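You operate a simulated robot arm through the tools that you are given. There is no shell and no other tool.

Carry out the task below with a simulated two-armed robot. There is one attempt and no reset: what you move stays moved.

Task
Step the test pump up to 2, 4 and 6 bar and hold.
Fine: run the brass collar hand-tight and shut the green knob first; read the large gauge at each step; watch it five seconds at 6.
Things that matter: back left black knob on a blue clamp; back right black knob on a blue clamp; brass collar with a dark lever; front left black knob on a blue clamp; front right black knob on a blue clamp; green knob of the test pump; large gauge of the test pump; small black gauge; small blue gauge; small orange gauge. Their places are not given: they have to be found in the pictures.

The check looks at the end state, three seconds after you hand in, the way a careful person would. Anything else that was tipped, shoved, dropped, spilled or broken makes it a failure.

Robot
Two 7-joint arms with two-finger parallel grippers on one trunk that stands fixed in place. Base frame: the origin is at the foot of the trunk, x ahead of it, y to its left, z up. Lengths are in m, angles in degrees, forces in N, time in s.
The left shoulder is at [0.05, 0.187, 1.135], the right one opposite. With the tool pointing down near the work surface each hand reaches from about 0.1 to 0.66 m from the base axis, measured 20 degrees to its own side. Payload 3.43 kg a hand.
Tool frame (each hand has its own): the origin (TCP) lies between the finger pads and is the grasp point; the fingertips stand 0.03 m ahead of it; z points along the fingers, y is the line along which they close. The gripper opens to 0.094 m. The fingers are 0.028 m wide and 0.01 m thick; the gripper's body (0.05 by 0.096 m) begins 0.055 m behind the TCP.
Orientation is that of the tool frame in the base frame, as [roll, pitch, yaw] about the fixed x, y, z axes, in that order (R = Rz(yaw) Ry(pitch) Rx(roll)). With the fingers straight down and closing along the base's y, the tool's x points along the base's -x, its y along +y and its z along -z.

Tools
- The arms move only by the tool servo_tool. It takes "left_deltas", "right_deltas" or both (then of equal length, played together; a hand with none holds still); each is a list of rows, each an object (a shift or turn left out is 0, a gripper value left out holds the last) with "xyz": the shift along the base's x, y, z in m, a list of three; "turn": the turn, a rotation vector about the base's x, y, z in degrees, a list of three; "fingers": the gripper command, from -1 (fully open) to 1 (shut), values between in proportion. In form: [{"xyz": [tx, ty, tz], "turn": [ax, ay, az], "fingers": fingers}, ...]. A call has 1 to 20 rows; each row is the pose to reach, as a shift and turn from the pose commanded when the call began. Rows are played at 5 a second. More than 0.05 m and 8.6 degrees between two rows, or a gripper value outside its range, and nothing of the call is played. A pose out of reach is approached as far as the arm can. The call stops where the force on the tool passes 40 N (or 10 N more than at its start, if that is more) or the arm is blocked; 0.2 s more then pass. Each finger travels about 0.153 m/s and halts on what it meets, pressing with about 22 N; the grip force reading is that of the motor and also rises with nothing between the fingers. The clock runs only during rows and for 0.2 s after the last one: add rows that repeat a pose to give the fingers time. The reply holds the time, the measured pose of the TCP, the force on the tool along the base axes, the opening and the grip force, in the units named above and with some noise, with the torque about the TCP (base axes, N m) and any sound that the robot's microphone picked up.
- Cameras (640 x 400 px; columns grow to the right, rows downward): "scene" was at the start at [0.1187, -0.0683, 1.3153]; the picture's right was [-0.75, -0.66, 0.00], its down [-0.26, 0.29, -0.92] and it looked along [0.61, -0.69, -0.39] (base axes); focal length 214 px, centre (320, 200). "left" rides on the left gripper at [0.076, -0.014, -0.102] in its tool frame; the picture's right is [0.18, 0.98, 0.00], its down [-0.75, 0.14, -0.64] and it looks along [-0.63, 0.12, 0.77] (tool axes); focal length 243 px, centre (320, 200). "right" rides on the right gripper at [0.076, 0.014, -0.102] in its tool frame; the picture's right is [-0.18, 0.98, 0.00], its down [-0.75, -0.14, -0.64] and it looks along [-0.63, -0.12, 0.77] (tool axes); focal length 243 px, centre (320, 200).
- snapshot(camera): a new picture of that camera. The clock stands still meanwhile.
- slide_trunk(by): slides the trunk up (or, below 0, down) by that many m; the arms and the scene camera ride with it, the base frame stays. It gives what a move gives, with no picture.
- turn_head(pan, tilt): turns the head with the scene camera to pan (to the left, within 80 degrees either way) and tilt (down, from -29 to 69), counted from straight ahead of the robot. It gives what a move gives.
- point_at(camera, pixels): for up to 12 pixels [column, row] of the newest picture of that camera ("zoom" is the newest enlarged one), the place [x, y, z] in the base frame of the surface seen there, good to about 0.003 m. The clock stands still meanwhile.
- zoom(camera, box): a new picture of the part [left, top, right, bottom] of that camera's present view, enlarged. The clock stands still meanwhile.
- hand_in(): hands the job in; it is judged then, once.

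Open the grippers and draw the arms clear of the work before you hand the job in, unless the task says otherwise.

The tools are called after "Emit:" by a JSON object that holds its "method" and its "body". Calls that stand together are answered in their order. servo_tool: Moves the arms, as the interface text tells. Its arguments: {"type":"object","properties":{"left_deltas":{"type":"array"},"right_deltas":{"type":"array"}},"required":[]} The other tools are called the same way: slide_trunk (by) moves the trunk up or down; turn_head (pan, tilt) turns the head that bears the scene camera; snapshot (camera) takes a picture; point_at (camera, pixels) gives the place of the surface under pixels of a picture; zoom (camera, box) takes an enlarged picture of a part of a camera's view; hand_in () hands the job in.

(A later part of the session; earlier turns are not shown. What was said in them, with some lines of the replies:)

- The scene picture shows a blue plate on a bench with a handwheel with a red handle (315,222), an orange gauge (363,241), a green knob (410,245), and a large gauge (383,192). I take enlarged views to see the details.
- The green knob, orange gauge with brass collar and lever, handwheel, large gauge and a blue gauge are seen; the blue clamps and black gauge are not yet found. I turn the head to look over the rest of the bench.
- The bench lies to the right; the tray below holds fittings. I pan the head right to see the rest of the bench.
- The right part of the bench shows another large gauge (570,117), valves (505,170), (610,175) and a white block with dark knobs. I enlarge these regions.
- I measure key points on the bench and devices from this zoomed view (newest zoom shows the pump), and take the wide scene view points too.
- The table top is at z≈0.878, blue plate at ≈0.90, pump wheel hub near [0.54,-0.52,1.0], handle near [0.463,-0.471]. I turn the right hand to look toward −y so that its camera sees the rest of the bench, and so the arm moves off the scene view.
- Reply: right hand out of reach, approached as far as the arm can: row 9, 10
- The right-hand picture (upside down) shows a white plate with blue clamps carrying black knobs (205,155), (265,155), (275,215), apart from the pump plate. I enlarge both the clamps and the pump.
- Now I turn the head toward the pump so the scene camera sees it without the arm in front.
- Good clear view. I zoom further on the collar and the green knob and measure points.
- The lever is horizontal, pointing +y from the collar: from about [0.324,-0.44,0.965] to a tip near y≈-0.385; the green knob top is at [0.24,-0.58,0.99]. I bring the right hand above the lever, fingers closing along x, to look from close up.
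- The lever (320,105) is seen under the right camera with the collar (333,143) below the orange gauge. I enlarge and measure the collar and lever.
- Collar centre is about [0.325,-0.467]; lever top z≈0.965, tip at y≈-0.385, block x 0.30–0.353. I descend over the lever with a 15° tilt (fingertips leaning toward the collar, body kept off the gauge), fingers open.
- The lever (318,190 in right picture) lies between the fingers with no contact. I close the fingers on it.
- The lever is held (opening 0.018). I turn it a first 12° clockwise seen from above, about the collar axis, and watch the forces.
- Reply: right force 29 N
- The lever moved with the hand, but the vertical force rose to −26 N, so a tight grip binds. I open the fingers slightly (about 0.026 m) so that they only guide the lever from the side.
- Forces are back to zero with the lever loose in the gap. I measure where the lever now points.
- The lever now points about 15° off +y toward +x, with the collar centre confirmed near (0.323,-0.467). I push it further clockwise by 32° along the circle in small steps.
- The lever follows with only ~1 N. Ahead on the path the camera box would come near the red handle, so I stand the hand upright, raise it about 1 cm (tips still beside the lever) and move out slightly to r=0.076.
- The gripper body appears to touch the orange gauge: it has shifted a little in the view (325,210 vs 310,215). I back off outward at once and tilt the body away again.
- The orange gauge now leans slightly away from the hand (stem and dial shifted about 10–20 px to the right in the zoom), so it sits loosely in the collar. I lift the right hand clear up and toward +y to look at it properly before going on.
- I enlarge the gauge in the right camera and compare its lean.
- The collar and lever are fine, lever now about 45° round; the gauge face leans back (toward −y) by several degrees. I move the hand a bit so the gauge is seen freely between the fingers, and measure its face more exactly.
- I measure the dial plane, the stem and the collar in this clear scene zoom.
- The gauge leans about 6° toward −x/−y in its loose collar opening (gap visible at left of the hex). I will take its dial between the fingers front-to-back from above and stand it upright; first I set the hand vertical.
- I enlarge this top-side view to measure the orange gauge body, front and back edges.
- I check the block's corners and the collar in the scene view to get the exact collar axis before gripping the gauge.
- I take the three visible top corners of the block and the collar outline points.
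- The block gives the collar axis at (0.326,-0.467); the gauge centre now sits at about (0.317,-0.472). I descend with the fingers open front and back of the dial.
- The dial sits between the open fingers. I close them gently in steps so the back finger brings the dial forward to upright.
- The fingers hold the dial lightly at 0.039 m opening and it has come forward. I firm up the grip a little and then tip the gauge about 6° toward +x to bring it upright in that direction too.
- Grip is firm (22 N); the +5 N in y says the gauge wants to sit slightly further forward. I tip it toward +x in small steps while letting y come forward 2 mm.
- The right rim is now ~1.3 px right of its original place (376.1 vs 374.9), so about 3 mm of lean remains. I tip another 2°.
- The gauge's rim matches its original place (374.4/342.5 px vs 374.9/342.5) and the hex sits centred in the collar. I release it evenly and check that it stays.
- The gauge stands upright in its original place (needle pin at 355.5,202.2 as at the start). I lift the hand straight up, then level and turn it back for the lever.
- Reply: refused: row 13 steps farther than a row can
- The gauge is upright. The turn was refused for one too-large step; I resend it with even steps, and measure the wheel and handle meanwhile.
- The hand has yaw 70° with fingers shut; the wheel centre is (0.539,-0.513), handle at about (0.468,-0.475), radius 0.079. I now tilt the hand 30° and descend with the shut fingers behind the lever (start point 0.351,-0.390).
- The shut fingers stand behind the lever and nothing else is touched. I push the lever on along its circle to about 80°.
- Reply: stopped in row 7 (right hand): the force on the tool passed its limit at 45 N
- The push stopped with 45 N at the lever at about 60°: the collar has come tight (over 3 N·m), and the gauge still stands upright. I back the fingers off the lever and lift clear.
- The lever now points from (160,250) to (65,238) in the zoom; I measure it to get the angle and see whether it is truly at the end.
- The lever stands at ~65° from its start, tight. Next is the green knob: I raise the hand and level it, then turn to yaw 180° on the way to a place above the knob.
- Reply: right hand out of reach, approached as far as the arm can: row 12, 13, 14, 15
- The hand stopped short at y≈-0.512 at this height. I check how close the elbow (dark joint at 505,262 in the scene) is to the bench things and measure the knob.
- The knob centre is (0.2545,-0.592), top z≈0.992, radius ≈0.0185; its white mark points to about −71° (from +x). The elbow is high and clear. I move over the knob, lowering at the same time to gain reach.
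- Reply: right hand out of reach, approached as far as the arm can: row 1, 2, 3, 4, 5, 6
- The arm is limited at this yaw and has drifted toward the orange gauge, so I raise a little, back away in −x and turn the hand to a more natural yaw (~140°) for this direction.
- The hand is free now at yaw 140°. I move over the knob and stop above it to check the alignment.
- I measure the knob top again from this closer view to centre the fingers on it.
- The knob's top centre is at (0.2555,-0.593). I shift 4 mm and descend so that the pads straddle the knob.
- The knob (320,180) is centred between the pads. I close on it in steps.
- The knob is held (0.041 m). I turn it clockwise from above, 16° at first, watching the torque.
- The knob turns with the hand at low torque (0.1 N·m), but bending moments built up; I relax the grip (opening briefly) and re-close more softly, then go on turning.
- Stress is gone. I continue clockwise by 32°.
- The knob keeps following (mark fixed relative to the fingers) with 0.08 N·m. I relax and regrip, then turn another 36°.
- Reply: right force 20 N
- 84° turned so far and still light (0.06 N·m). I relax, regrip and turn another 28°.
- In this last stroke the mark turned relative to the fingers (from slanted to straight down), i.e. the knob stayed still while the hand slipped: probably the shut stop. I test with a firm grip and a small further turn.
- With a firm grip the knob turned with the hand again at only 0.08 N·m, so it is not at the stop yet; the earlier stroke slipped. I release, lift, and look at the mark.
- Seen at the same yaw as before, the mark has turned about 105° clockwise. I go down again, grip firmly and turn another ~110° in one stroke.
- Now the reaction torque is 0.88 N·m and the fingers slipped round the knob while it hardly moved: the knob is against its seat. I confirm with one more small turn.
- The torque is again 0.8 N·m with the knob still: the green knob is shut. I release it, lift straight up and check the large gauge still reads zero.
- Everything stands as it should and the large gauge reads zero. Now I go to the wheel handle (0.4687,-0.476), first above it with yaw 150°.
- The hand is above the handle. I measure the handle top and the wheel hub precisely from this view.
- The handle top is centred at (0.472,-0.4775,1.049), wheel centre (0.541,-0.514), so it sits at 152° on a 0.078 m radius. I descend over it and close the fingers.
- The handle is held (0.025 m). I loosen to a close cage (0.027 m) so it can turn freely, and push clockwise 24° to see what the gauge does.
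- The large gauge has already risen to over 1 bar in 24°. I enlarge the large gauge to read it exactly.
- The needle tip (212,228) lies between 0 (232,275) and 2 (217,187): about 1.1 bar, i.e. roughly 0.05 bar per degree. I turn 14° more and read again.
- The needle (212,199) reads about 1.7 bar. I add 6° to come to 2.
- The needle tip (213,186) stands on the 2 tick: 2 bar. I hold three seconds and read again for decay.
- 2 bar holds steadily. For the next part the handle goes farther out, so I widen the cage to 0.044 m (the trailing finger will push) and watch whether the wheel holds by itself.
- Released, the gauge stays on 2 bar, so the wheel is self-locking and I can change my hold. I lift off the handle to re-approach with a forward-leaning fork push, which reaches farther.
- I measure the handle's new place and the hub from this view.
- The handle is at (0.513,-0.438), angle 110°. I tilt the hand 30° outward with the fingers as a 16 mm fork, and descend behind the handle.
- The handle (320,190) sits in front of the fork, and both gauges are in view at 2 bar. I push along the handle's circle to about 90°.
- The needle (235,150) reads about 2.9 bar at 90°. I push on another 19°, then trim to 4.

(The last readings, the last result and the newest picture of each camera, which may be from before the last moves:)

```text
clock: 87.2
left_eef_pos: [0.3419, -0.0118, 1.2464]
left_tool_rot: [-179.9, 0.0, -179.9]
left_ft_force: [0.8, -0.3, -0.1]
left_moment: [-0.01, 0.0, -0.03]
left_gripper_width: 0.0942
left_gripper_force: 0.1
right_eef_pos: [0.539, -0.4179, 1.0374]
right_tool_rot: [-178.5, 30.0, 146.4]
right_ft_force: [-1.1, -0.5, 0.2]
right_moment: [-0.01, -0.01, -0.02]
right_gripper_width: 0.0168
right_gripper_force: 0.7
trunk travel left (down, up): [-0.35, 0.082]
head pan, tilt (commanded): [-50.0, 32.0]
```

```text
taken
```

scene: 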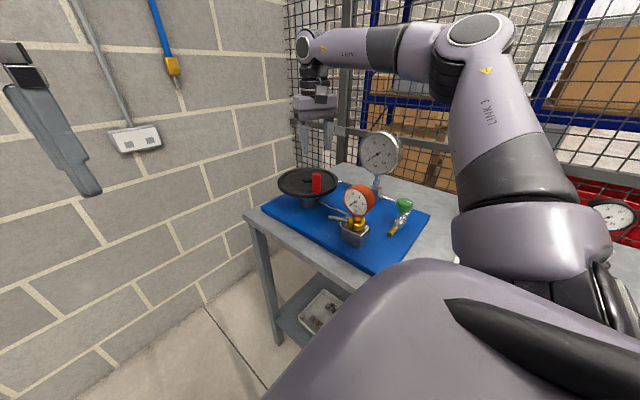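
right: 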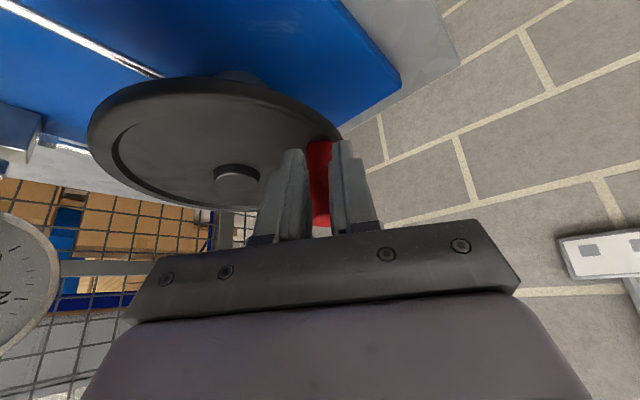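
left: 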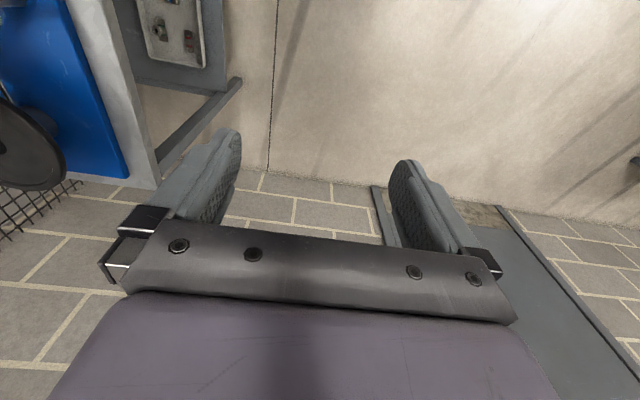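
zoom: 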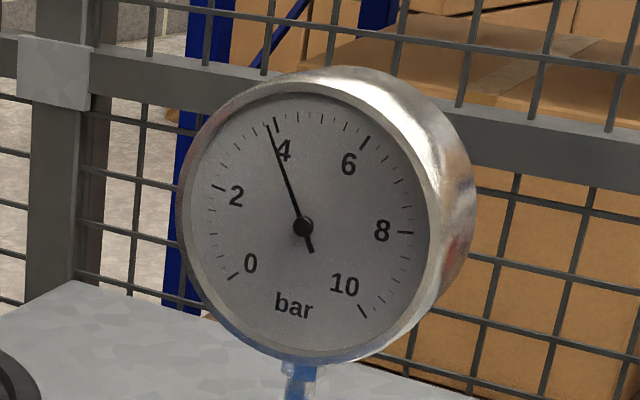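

The needle tip (267,125) is just before the 4 tick (277,123): about 3.8 bar. I add 4.5°.

Emit:
{"method": "servo_tool", "body": {"right_deltas": [{"xyz": [0.0029, -0.0011, 0]}, {"xyz": [0.0058, -0.0023, 0]}, {"xyz": [0.0058, -0.0023, 0]}, {"xyz": [0.0058, -0.0023, 0]}]}}

Emit:
{"method": "zoom", "body": {"camera": "scene", "box": [350, 120, 410, 180]}}

```text
clock: 88.2
left_eef_pos: [0.3418, -0.0123, 1.246]
left_tool_rot: [-179.9, 0.0, -179.9]
left_ft_force: [0.4, -0.7, -0.1]
left_moment: [-0.01, -0.03, 0.0]
left_gripper_width: 0.094
left_gripper_force: 0.1
right_eef_pos: [0.5429, -0.4201, 1.0374]
right_tool_rot: [-178.5, 29.8, 146.4]
right_ft_force: [-0.1, 2.1, 0.6]
right_moment: [0.06, -0.04, 0.06]
right_gripper_width: 0.0169
right_gripper_force: 0.4
trunk travel left (down, up): [-0.35, 0.082]
head pan, tilt (commanded): [-50.0, 32.0]
```

```text
6.67 times, centred on (380, 150) of scene
```

zoom: 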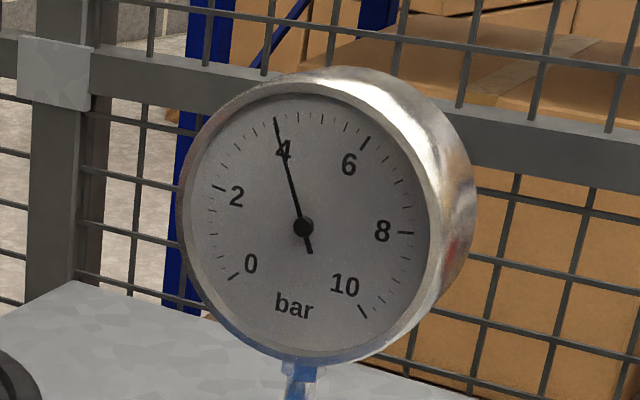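

The needle covers the 4 tick (275,119): 4 bar. I hold three seconds and read again.

Emit:
{"method": "servo_tool", "body": {"right_deltas": [{"xyz": [0, 0, 0]}, {"xyz": [0, 0, 0]}, {"xyz": [0, 0, 0]}, {"xyz": [0, 0, 0]}, {"xyz": [0, 0, 0]}, {"xyz": [0, 0, 0]}, {"xyz": [0, 0, 0]}, {"xyz": [0, 0, 0]}, {"xyz": [0, 0, 0]}, {"xyz": [0, 0, 0]}, {"xyz": [0, 0, 0]}, {"xyz": [0, 0, 0]}, {"xyz": [0, 0, 0]}, {"xyz": [0, 0, 0]}, {"xyz": [0, 0, 0]}]}}

Emit:
{"method": "zoom", "body": {"camera": "scene", "box": [350, 120, 410, 180]}}

Emit:
{"method": "zoom", "body": {"camera": "scene", "box": [250, 110, 430, 250]}}

```text
clock: 91.4
left_eef_pos: [0.3411, -0.0126, 1.2467]
left_tool_rot: [-179.9, 0.0, -179.9]
left_ft_force: [-0.3, 0.4, 0.3]
left_moment: [0.01, 0.0, 0.04]
left_gripper_width: 0.094
left_gripper_force: 0.1
right_eef_pos: [0.5426, -0.4204, 1.0374]
right_tool_rot: [-178.5, 29.8, 146.5]
right_ft_force: [-0.3, 1.5, 1.2]
right_moment: [0.04, -0.03, 0.07]
right_gripper_width: 0.0169
right_gripper_force: 0.8
trunk travel left (down, up): [-0.35, 0.082]
head pan, tilt (commanded): [-50.0, 32.0]
```

```text
6.67 times, centred on (380, 150) of scene
```

zoom: 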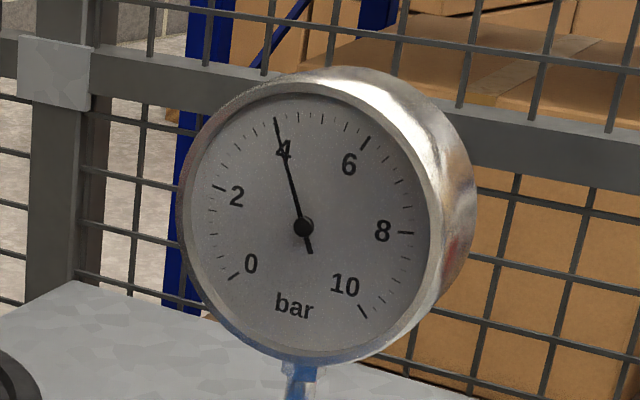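

```text
2.86 times, centred on (340, 180) of scene
```

zoom: 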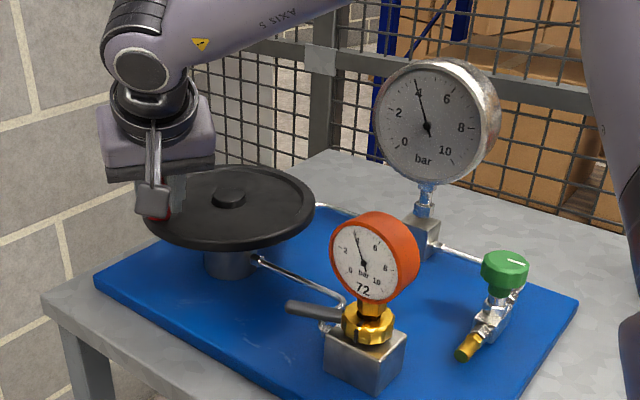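

4 bar holds. I go on toward 6, first by about 20° and check that the fork still sits well on the handle.

Emit:
{"method": "servo_tool", "body": {"right_deltas": [{"xyz": [0.0056, -0.0027, 0]}, {"xyz": [0.0116, -0.0062, 0]}, {"xyz": [0.0172, -0.0103, 0]}, {"xyz": [0.0225, -0.0148, 0]}, {"xyz": [0.0225, -0.0148, 0]}]}}

Emit:
{"method": "zoom", "body": {"camera": "scene", "box": [350, 120, 410, 180]}}

Emit:
{"method": "snapshot", "body": {"camera": "right"}}

```text
clock: 92.6
left_eef_pos: [0.3421, -0.012, 1.2454]
left_tool_rot: [-179.8, -0.1, -180.0]
left_ft_force: [-0.2, 0.3, -0.5]
left_moment: [0.01, -0.01, -0.03]
left_gripper_width: 0.0941
left_gripper_force: 0.0
right_eef_pos: [0.5659, -0.4348, 1.0387]
right_tool_rot: [-178.5, 29.9, 146.6]
right_ft_force: [6.3, 12.0, -2.8]
right_moment: [0.23, -0.18, 0.38]
right_gripper_width: 0.0239
right_gripper_force: 6.8
trunk travel left (down, up): [-0.35, 0.082]
head pan, tilt (commanded): [-50.0, 32.0]
```

```text
6.67 times, centred on (380, 150) of scene
```

zoom: 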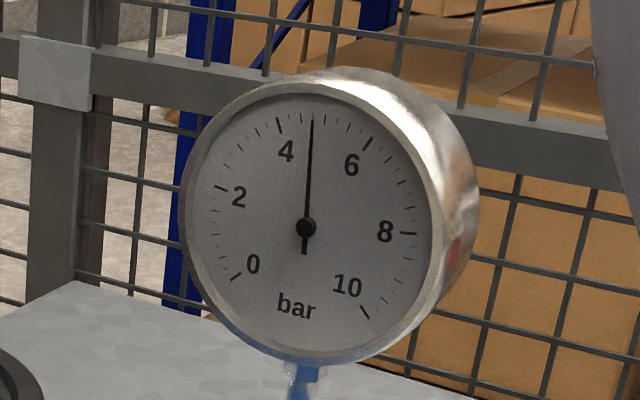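

```text
taken
```

right: 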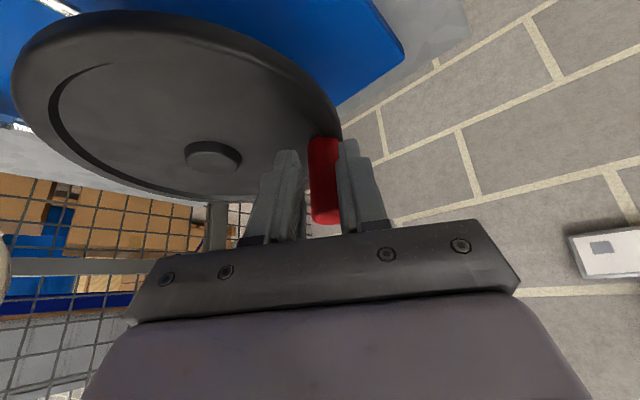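

Needle at about 4.65 bar, but the force of 13 N points radially inward (the right finger squeezes the handle toward the hub and it is wedging the fork). I shift the hand sideways along +tool y by 6 mm to unload.

Emit:
{"method": "servo_tool", "body": {"right_deltas": [{"xyz": [0.0017, 0.0025, 0]}, {"xyz": [0.0033, 0.005, 0]}, {"xyz": [0.0033, 0.005, 0]}]}}

Emit:
{"method": "zoom", "body": {"camera": "scene", "box": [350, 120, 410, 180]}}

Emit:
{"method": "snapshot", "body": {"camera": "right"}}

Emit:
{"method": "zoom", "body": {"camera": "scene", "box": [250, 110, 430, 250]}}

```text
clock: 93.4
left_eef_pos: [0.3411, -0.013, 1.2463]
left_tool_rot: [-180.0, 0.0, -179.8]
left_ft_force: [0.2, -0.2, 0.6]
left_moment: [0.0, 0.0, -0.01]
left_gripper_width: 0.0938
left_gripper_force: 0.0
right_eef_pos: [0.5672, -0.4323, 1.0381]
right_tool_rot: [-178.3, 30.0, 146.3]
right_ft_force: [-1.4, 0.8, 3.5]
right_moment: [-0.02, -0.05, -0.02]
right_gripper_width: 0.0202
right_gripper_force: 44.9
trunk travel left (down, up): [-0.35, 0.082]
head pan, tilt (commanded): [-50.0, 32.0]
```

```text
6.67 times, centred on (380, 150) of scene
```

zoom: 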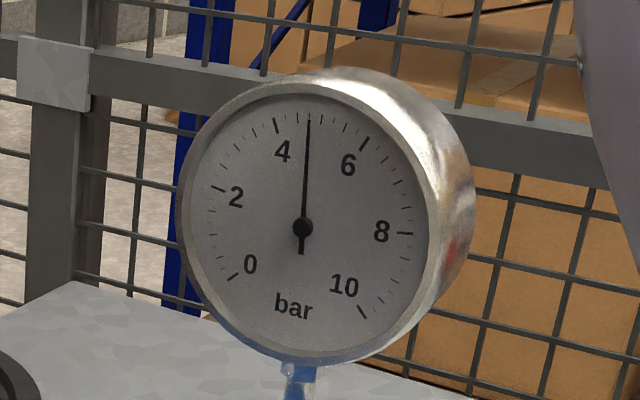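

```text
taken
```

right: 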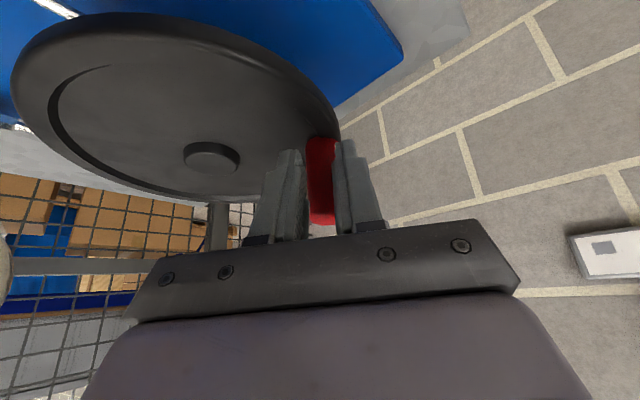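

```text
2.86 times, centred on (340, 180) of scene
```

zoom: 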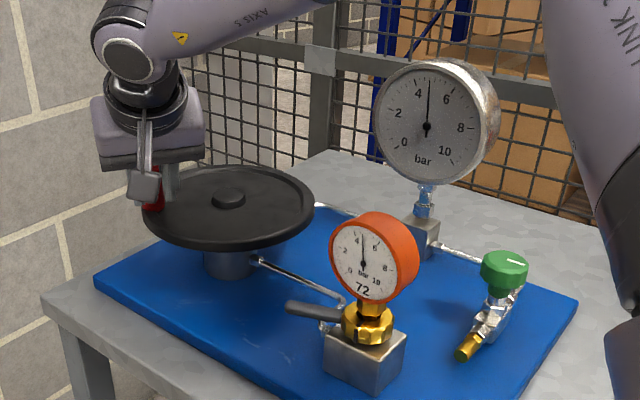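

Unloaded, the gauge and plate are back in place; it reads about 4.7 bar. Refining the circle (centre 0.5435,-0.5115, r 0.0795), I go on with the hand also swinging slightly clockwise to keep the fork behind the handle.

Emit:
{"method": "servo_tool", "body": {"right_deltas": [{"xyz": [0.0051, -0.0024, 0], "turn": [0, 0, -3]}, {"xyz": [0.0099, -0.005, 0], "turn": [0, 0, -6]}, {"xyz": [0.0145, -0.008, 0], "turn": [0, 0, -9]}, {"xyz": [0.0145, -0.008, 0], "turn": [0, 0, -9]}]}}

Emit:
{"method": "zoom", "body": {"camera": "scene", "box": [350, 120, 410, 180]}}

Emit:
{"method": "snapshot", "body": {"camera": "right"}}

```text
clock: 94.4
left_eef_pos: [0.3411, -0.0121, 1.2468]
left_tool_rot: [-179.9, 0.0, -180.0]
left_ft_force: [0.2, 0.0, -0.2]
left_moment: [-0.02, -0.01, -0.01]
left_gripper_width: 0.094
left_gripper_force: 0.0
right_eef_pos: [0.5831, -0.4398, 1.0383]
right_tool_rot: [-178.4, 29.9, 137.4]
right_ft_force: [-0.9, -0.6, 0.8]
right_moment: [0.04, 0.01, -0.04]
right_gripper_width: 0.0164
right_gripper_force: 0.4
trunk travel left (down, up): [-0.35, 0.082]
head pan, tilt (commanded): [-50.0, 32.0]
```

```text
6.67 times, centred on (380, 150) of scene
```

zoom: 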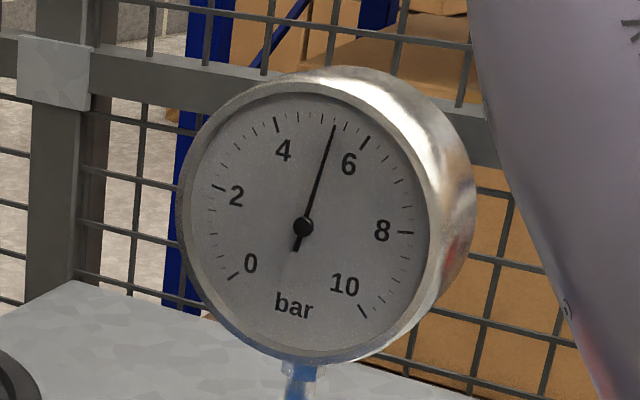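

```text
taken
```

right: 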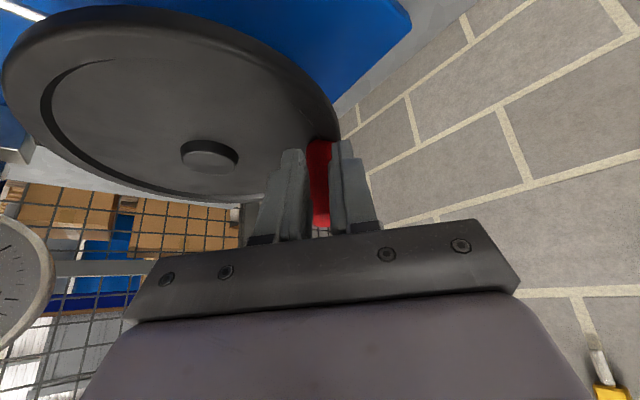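

The needle (334,125) reads about 5.2 bar with hardly any force. I push 12° more.

Emit:
{"method": "servo_tool", "body": {"right_deltas": [{"xyz": [0.0044, -0.0033, 0], "turn": [0, 0, -3]}, {"xyz": [0.0086, -0.0068, 0], "turn": [0, 0, -6]}, {"xyz": [0.0124, -0.0106, 0], "turn": [0, 0, -9]}, {"xyz": [0.0124, -0.0106, 0], "turn": [0, 0, -9]}]}}

Emit:
{"method": "zoom", "body": {"camera": "scene", "box": [350, 120, 410, 180]}}

Emit:
{"method": "snapshot", "body": {"camera": "right"}}

```text
clock: 95.4
left_eef_pos: [0.3419, -0.0123, 1.2471]
left_tool_rot: [-180.0, 0.0, -179.9]
left_ft_force: [-0.4, 0.9, 0.5]
left_moment: [-0.01, -0.01, -0.02]
left_gripper_width: 0.0939
left_gripper_force: 0.0
right_eef_pos: [0.595, -0.4502, 1.0382]
right_tool_rot: [-178.5, 29.9, 128.3]
right_ft_force: [0.5, 0.3, 0.2]
right_moment: [-0.04, 0.0, -0.01]
right_gripper_width: 0.0169
right_gripper_force: 0.7
trunk travel left (down, up): [-0.35, 0.082]
head pan, tilt (commanded): [-50.0, 32.0]
```

```text
6.67 times, centred on (380, 150) of scene
```

zoom: 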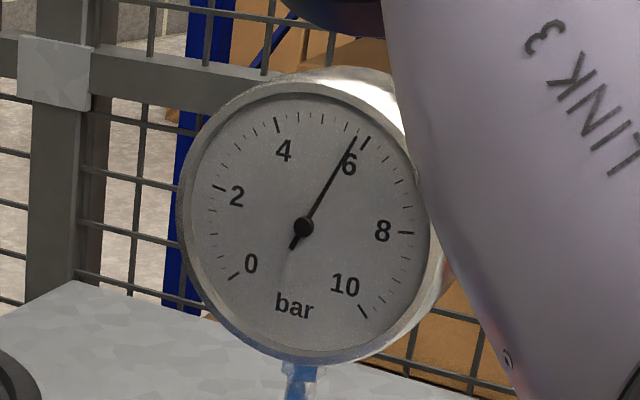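

```text
taken
```

right: 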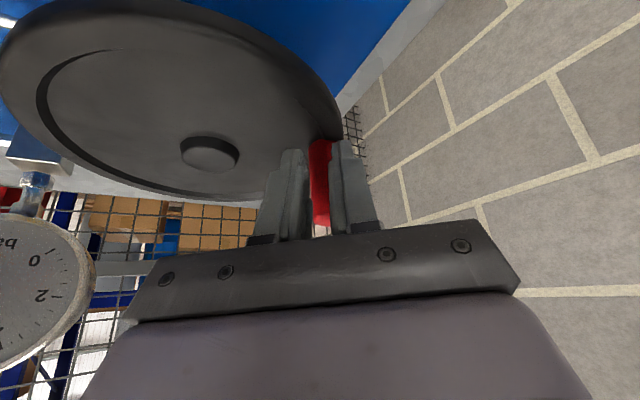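

About 5.74 bar now. Before the last step I check how far the arm link seen beside the gauge really is from it.

Emit:
{"method": "point_at", "body": {"camera": "zoom", "pixels": [[400, 60], [420, 180], [450, 250], [500, 350], [300, 200], [420, 100]]}}

```text
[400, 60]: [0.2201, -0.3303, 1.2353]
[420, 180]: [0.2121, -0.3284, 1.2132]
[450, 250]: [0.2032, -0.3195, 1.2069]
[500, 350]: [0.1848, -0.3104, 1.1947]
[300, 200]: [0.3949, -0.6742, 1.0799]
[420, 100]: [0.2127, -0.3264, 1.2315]
```

The link is far in front of the gauge. I add the last ~5.5° to reach 6 bar.

Emit:
{"method": "servo_tool", "body": {"right_deltas": [{"xyz": [0.0024, -0.0028, 0], "turn": [0, 0, -2]}, {"xyz": [0.0046, -0.0054, 0], "turn": [0, 0, -4]}, {"xyz": [0.0046, -0.0054, 0], "turn": [0, 0, -4]}, {"xyz": [0.0046, -0.0054, 0], "turn": [0, 0, -4]}]}}

Emit:
{"method": "zoom", "body": {"camera": "scene", "box": [350, 120, 410, 180]}}

```text
clock: 96.4
left_eef_pos: [0.3424, -0.0119, 1.2471]
left_tool_rot: [-179.9, 0.0, -179.9]
left_ft_force: [0.7, -0.6, -0.1]
left_moment: [0.03, 0.0, 0.01]
left_gripper_width: 0.094
left_gripper_force: 0.1
right_eef_pos: [0.5994, -0.4569, 1.0374]
right_tool_rot: [-178.5, 29.9, 124.4]
right_ft_force: [0.7, 1.2, 0.0]
right_moment: [0.01, -0.02, 0.04]
right_gripper_width: 0.0167
right_gripper_force: 0.6
trunk travel left (down, up): [-0.35, 0.082]
head pan, tilt (commanded): [-50.0, 32.0]
```

```text
6.67 times, centred on (380, 150) of scene
```

zoom: 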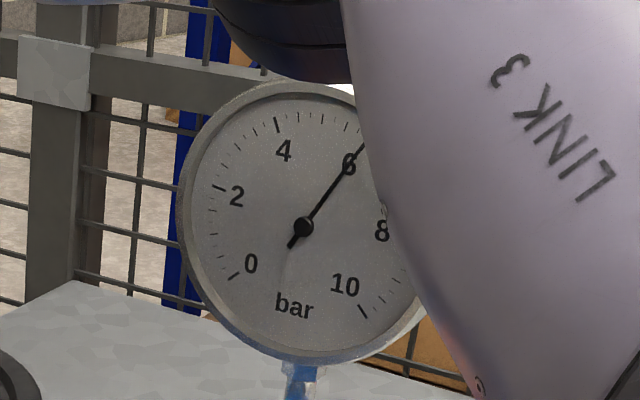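

The needle points to the 6 tick (365,143): 6 bar. I draw the fork straight back off the handle, lift clear, and then watch the gauge.

Emit:
{"method": "servo_tool", "body": {"right_deltas": [{"xyz": [-0.006, 0.0085, 0]}, {"xyz": [-0.0125, 0.0175, 0.003]}, {"xyz": [-0.018, 0.025, 0.03]}, {"xyz": [-0.022, 0.03, 0.07]}, {"xyz": [-0.04, 0.04, 0.1]}, {"xyz": [-0.07, 0.05, 0.12]}, {"xyz": [-0.1, 0.06, 0.14]}, {"xyz": [-0.13, 0.07, 0.15]}]}}

Emit:
{"method": "snapshot", "body": {"camera": "scene"}}

Emit:
{"method": "zoom", "body": {"camera": "scene", "box": [350, 120, 410, 180]}}

```text
clock: 98.2
left_eef_pos: [0.3416, -0.0127, 1.2471]
left_tool_rot: [-179.9, 0.0, -179.9]
left_ft_force: [0.2, 1.4, -0.2]
left_moment: [0.0, -0.01, -0.01]
left_gripper_width: 0.0938
left_gripper_force: 0.1
right_eef_pos: [0.4682, -0.3819, 1.1871]
right_tool_rot: [-178.4, 29.9, 124.4]
right_ft_force: [-0.5, -0.8, 0.7]
right_moment: [-0.03, -0.01, 0.01]
right_gripper_width: 0.0159
right_gripper_force: 0.0
trunk travel left (down, up): [-0.35, 0.082]
head pan, tilt (commanded): [-50.0, 32.0]
```

```text
taken
```

scene: 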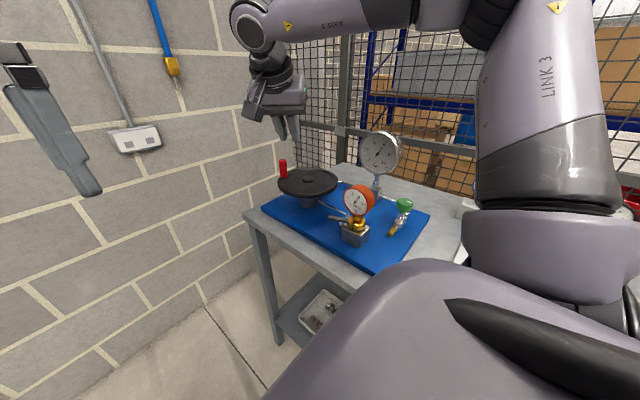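

```text
6.67 times, centred on (380, 150) of scene
```

zoom: 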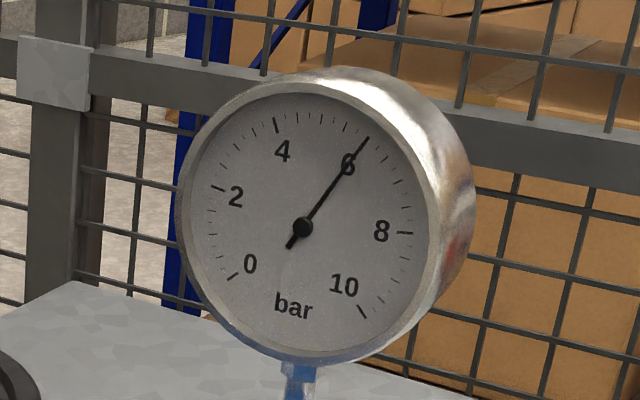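

Freed from the hand, the needle tip (368,138) stands right on the 6 tick. I watch it for over five seconds, opening the gripper meanwhile.

Emit:
{"method": "servo_tool", "body": {"right_deltas": [{"fingers": -1}, {"fingers": -1}, {"fingers": -1}, {"fingers": -1}, {"fingers": -1}, {"fingers": -1}, {"fingers": -1}, {"fingers": -1}, {"fingers": -1}, {"fingers": -1}, {"fingers": -1}, {"fingers": -1}, {"fingers": -1}]}}

Emit:
{"method": "zoom", "body": {"camera": "scene", "box": [350, 120, 410, 180]}}

Emit:
{"method": "servo_tool", "body": {"right_deltas": [{"fingers": -1}, {"fingers": -1}, {"fingers": -1}, {"fingers": -1}, {"fingers": -1}, {"fingers": -1}, {"fingers": -1}, {"fingers": -1}, {"fingers": -1}, {"fingers": -1}, {"fingers": -1}, {"fingers": -1}, {"fingers": -1}, {"fingers": -1}, {"fingers": -1}, {"fingers": -1}]}}

Emit:
{"method": "zoom", "body": {"camera": "scene", "box": [350, 120, 410, 180]}}

```text
clock: 101.0
left_eef_pos: [0.3423, -0.0128, 1.2468]
left_tool_rot: [-179.9, 0.0, -179.8]
left_ft_force: [0.9, -0.1, 0.2]
left_moment: [0.0, -0.01, 0.04]
left_gripper_width: 0.094
left_gripper_force: 0.1
right_eef_pos: [0.4694, -0.3821, 1.1875]
right_tool_rot: [-178.5, 29.9, 124.5]
right_ft_force: [-0.4, 0.7, 0.3]
right_moment: [0.0, -0.03, 0.0]
right_gripper_width: 0.0939
right_gripper_force: 0.1
trunk travel left (down, up): [-0.35, 0.082]
head pan, tilt (commanded): [-50.0, 32.0]
```

```text
6.67 times, centred on (380, 150) of scene
```

zoom: 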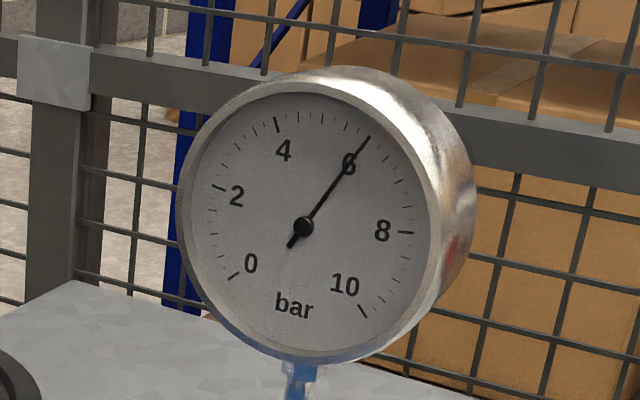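

```text
clock: 104.4
left_eef_pos: [0.3417, -0.0124, 1.2467]
left_tool_rot: [-179.9, -0.1, -179.8]
left_ft_force: [-1.1, 0.0, 0.0]
left_moment: [0.01, -0.02, 0.01]
left_gripper_width: 0.0938
left_gripper_force: 0.0
right_eef_pos: [0.4686, -0.3823, 1.1877]
right_tool_rot: [-178.4, 29.9, 124.4]
right_ft_force: [-1.3, 0.4, -0.2]
right_moment: [0.03, -0.02, -0.03]
right_gripper_width: 0.094
right_gripper_force: 0.1
trunk travel left (down, up): [-0.35, 0.082]
head pan, tilt (commanded): [-50.0, 32.0]
```

```text
6.67 times, centred on (380, 150) of scene
```

zoom: 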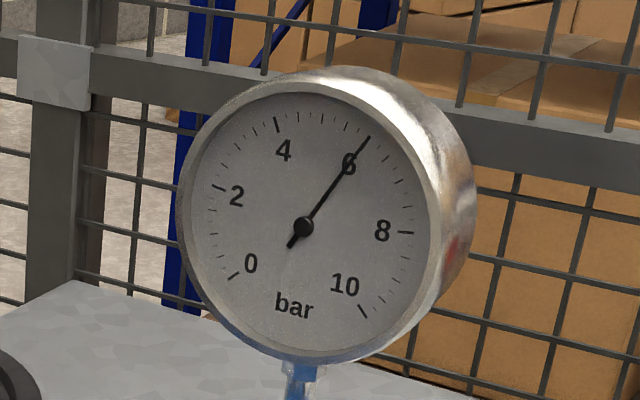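

The needle has not moved in over six seconds: 6 bar holds. I now draw the right arm well clear of the bench and level the hand.

Emit:
{"method": "servo_tool", "body": {"right_deltas": [{"xyz": [-0.03, 0.02, 0.02], "turn": [6.2, 4.2, 0], "fingers": -1}, {"xyz": [-0.06, 0.04, 0.035], "turn": [12.4, 8.4, 0]}, {"xyz": [-0.09, 0.06, 0.045], "turn": [18.7, 12.6, 0]}, {"xyz": [-0.12, 0.08, 0.05], "turn": [24.9, 16.8, 0]}, {"xyz": [-0.15, 0.09, 0.05], "turn": [24.9, 16.8, 0]}, {"xyz": [-0.18, 0.09, 0.05], "turn": [24.9, 16.8, 0]}, {"xyz": [-0.18, 0.09, 0.05], "turn": [24.9, 16.8, 0]}]}}

Emit:
{"method": "snapshot", "body": {"camera": "scene"}}

Emit:
{"method": "zoom", "body": {"camera": "scene", "box": [230, 110, 470, 290]}}

Emit:
{"method": "snapshot", "body": {"camera": "right"}}

```text
clock: 106.0
left_eef_pos: [0.3424, -0.0116, 1.2462]
left_tool_rot: [-179.9, -0.1, -179.9]
left_ft_force: [1.0, 0.0, 1.0]
left_moment: [0.01, 0.02, 0.02]
left_gripper_width: 0.0941
left_gripper_force: 0.0
right_eef_pos: [0.2901, -0.2981, 1.2363]
right_tool_rot: [-178.7, -0.2, 124.4]
right_ft_force: [0.0, -0.3, 0.5]
right_moment: [-0.06, 0.02, -0.02]
right_gripper_width: 0.0938
right_gripper_force: 0.1
trunk travel left (down, up): [-0.35, 0.082]
head pan, tilt (commanded): [-50.0, 32.0]
```

```text
taken
```

scene: 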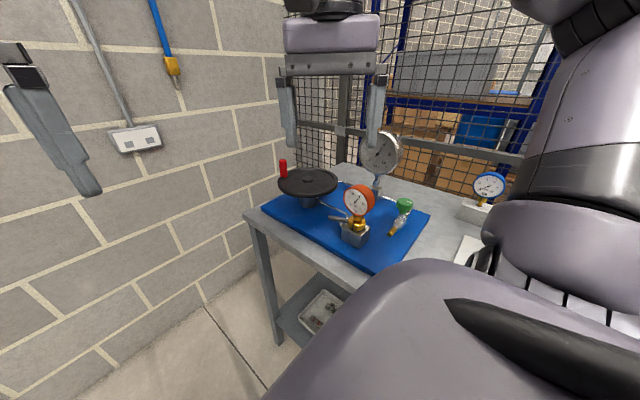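

```text
2.22 times, centred on (350, 200) of scene
```

zoom: 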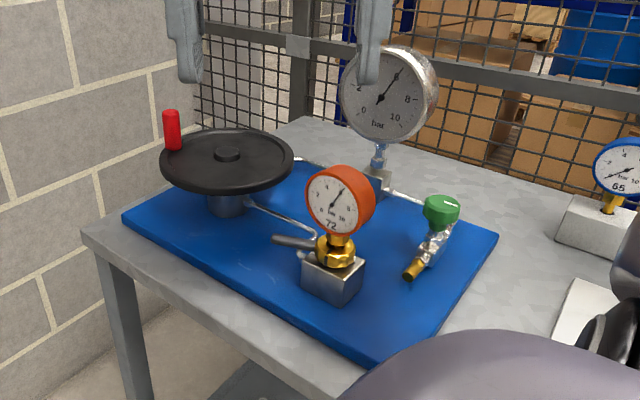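

```text
taken
```

right: 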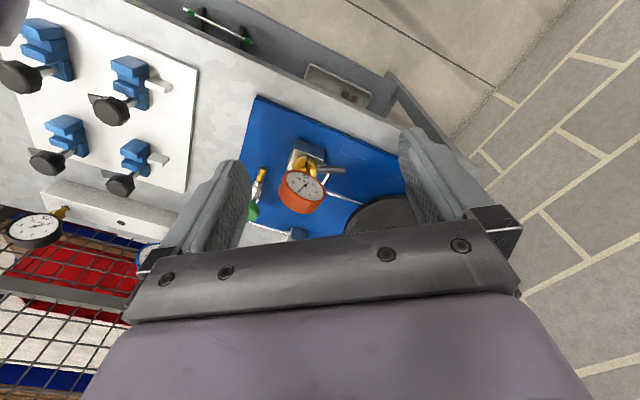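

Both grippers are open and clear, the pump plate is where it was, the collar, knob and gauges stand properly, and both gauges show 6 bar. I take one last look at the gauge before handing in.

Emit:
{"method": "zoom", "body": {"camera": "scene", "box": [335, 120, 425, 230]}}

```text
3.64 times, centred on (380, 175) of scene
```

zoom: 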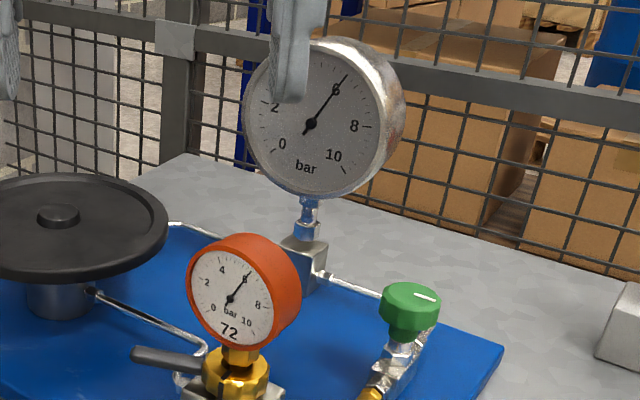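

The large gauge still stands at 6 bar, the orange gauge agrees, the collar is tight, the green knob shut, and the arms are clear. I hand the job in.

Emit:
{"method": "hand_in", "body": {}}

```text
The job is handed in.
```

The test pump was stepped up to 2, 4 and 6 bar and was still holding at 6 bar on the large gauge when I handed in. The job has been submitted, but no verdict has come back yet.

- **Collar:** the brass collar was run clockwise until it came tight, at a bit over 3 N·m on the lever.
- **Green knob:** it was turned clockwise about 110°, until it reached its stop (about 0.8 N·m).
- **Steps:** the gauge read 2 bar, then 4 bar, each held about three seconds with no drop. At 6 bar I watched it for more than six seconds with the hand off the wheel, and the needle did not move.
- **Orange gauge:** while turning the collar, the gripper touched the small orange gauge and it leaned by about 6°. I stood it back upright in its original position before tightening the collar. It read 6 bar, matching the large gauge.
- **Wheel handle:** on the way to 6 bar I pressed sideways on the handle with about 13 N. I backed off, and the plate looked to be in its starting place afterwards.

The blue clamps, the black and blue gauges and the tray were not touched. Both grippers are open and clear of the bench.
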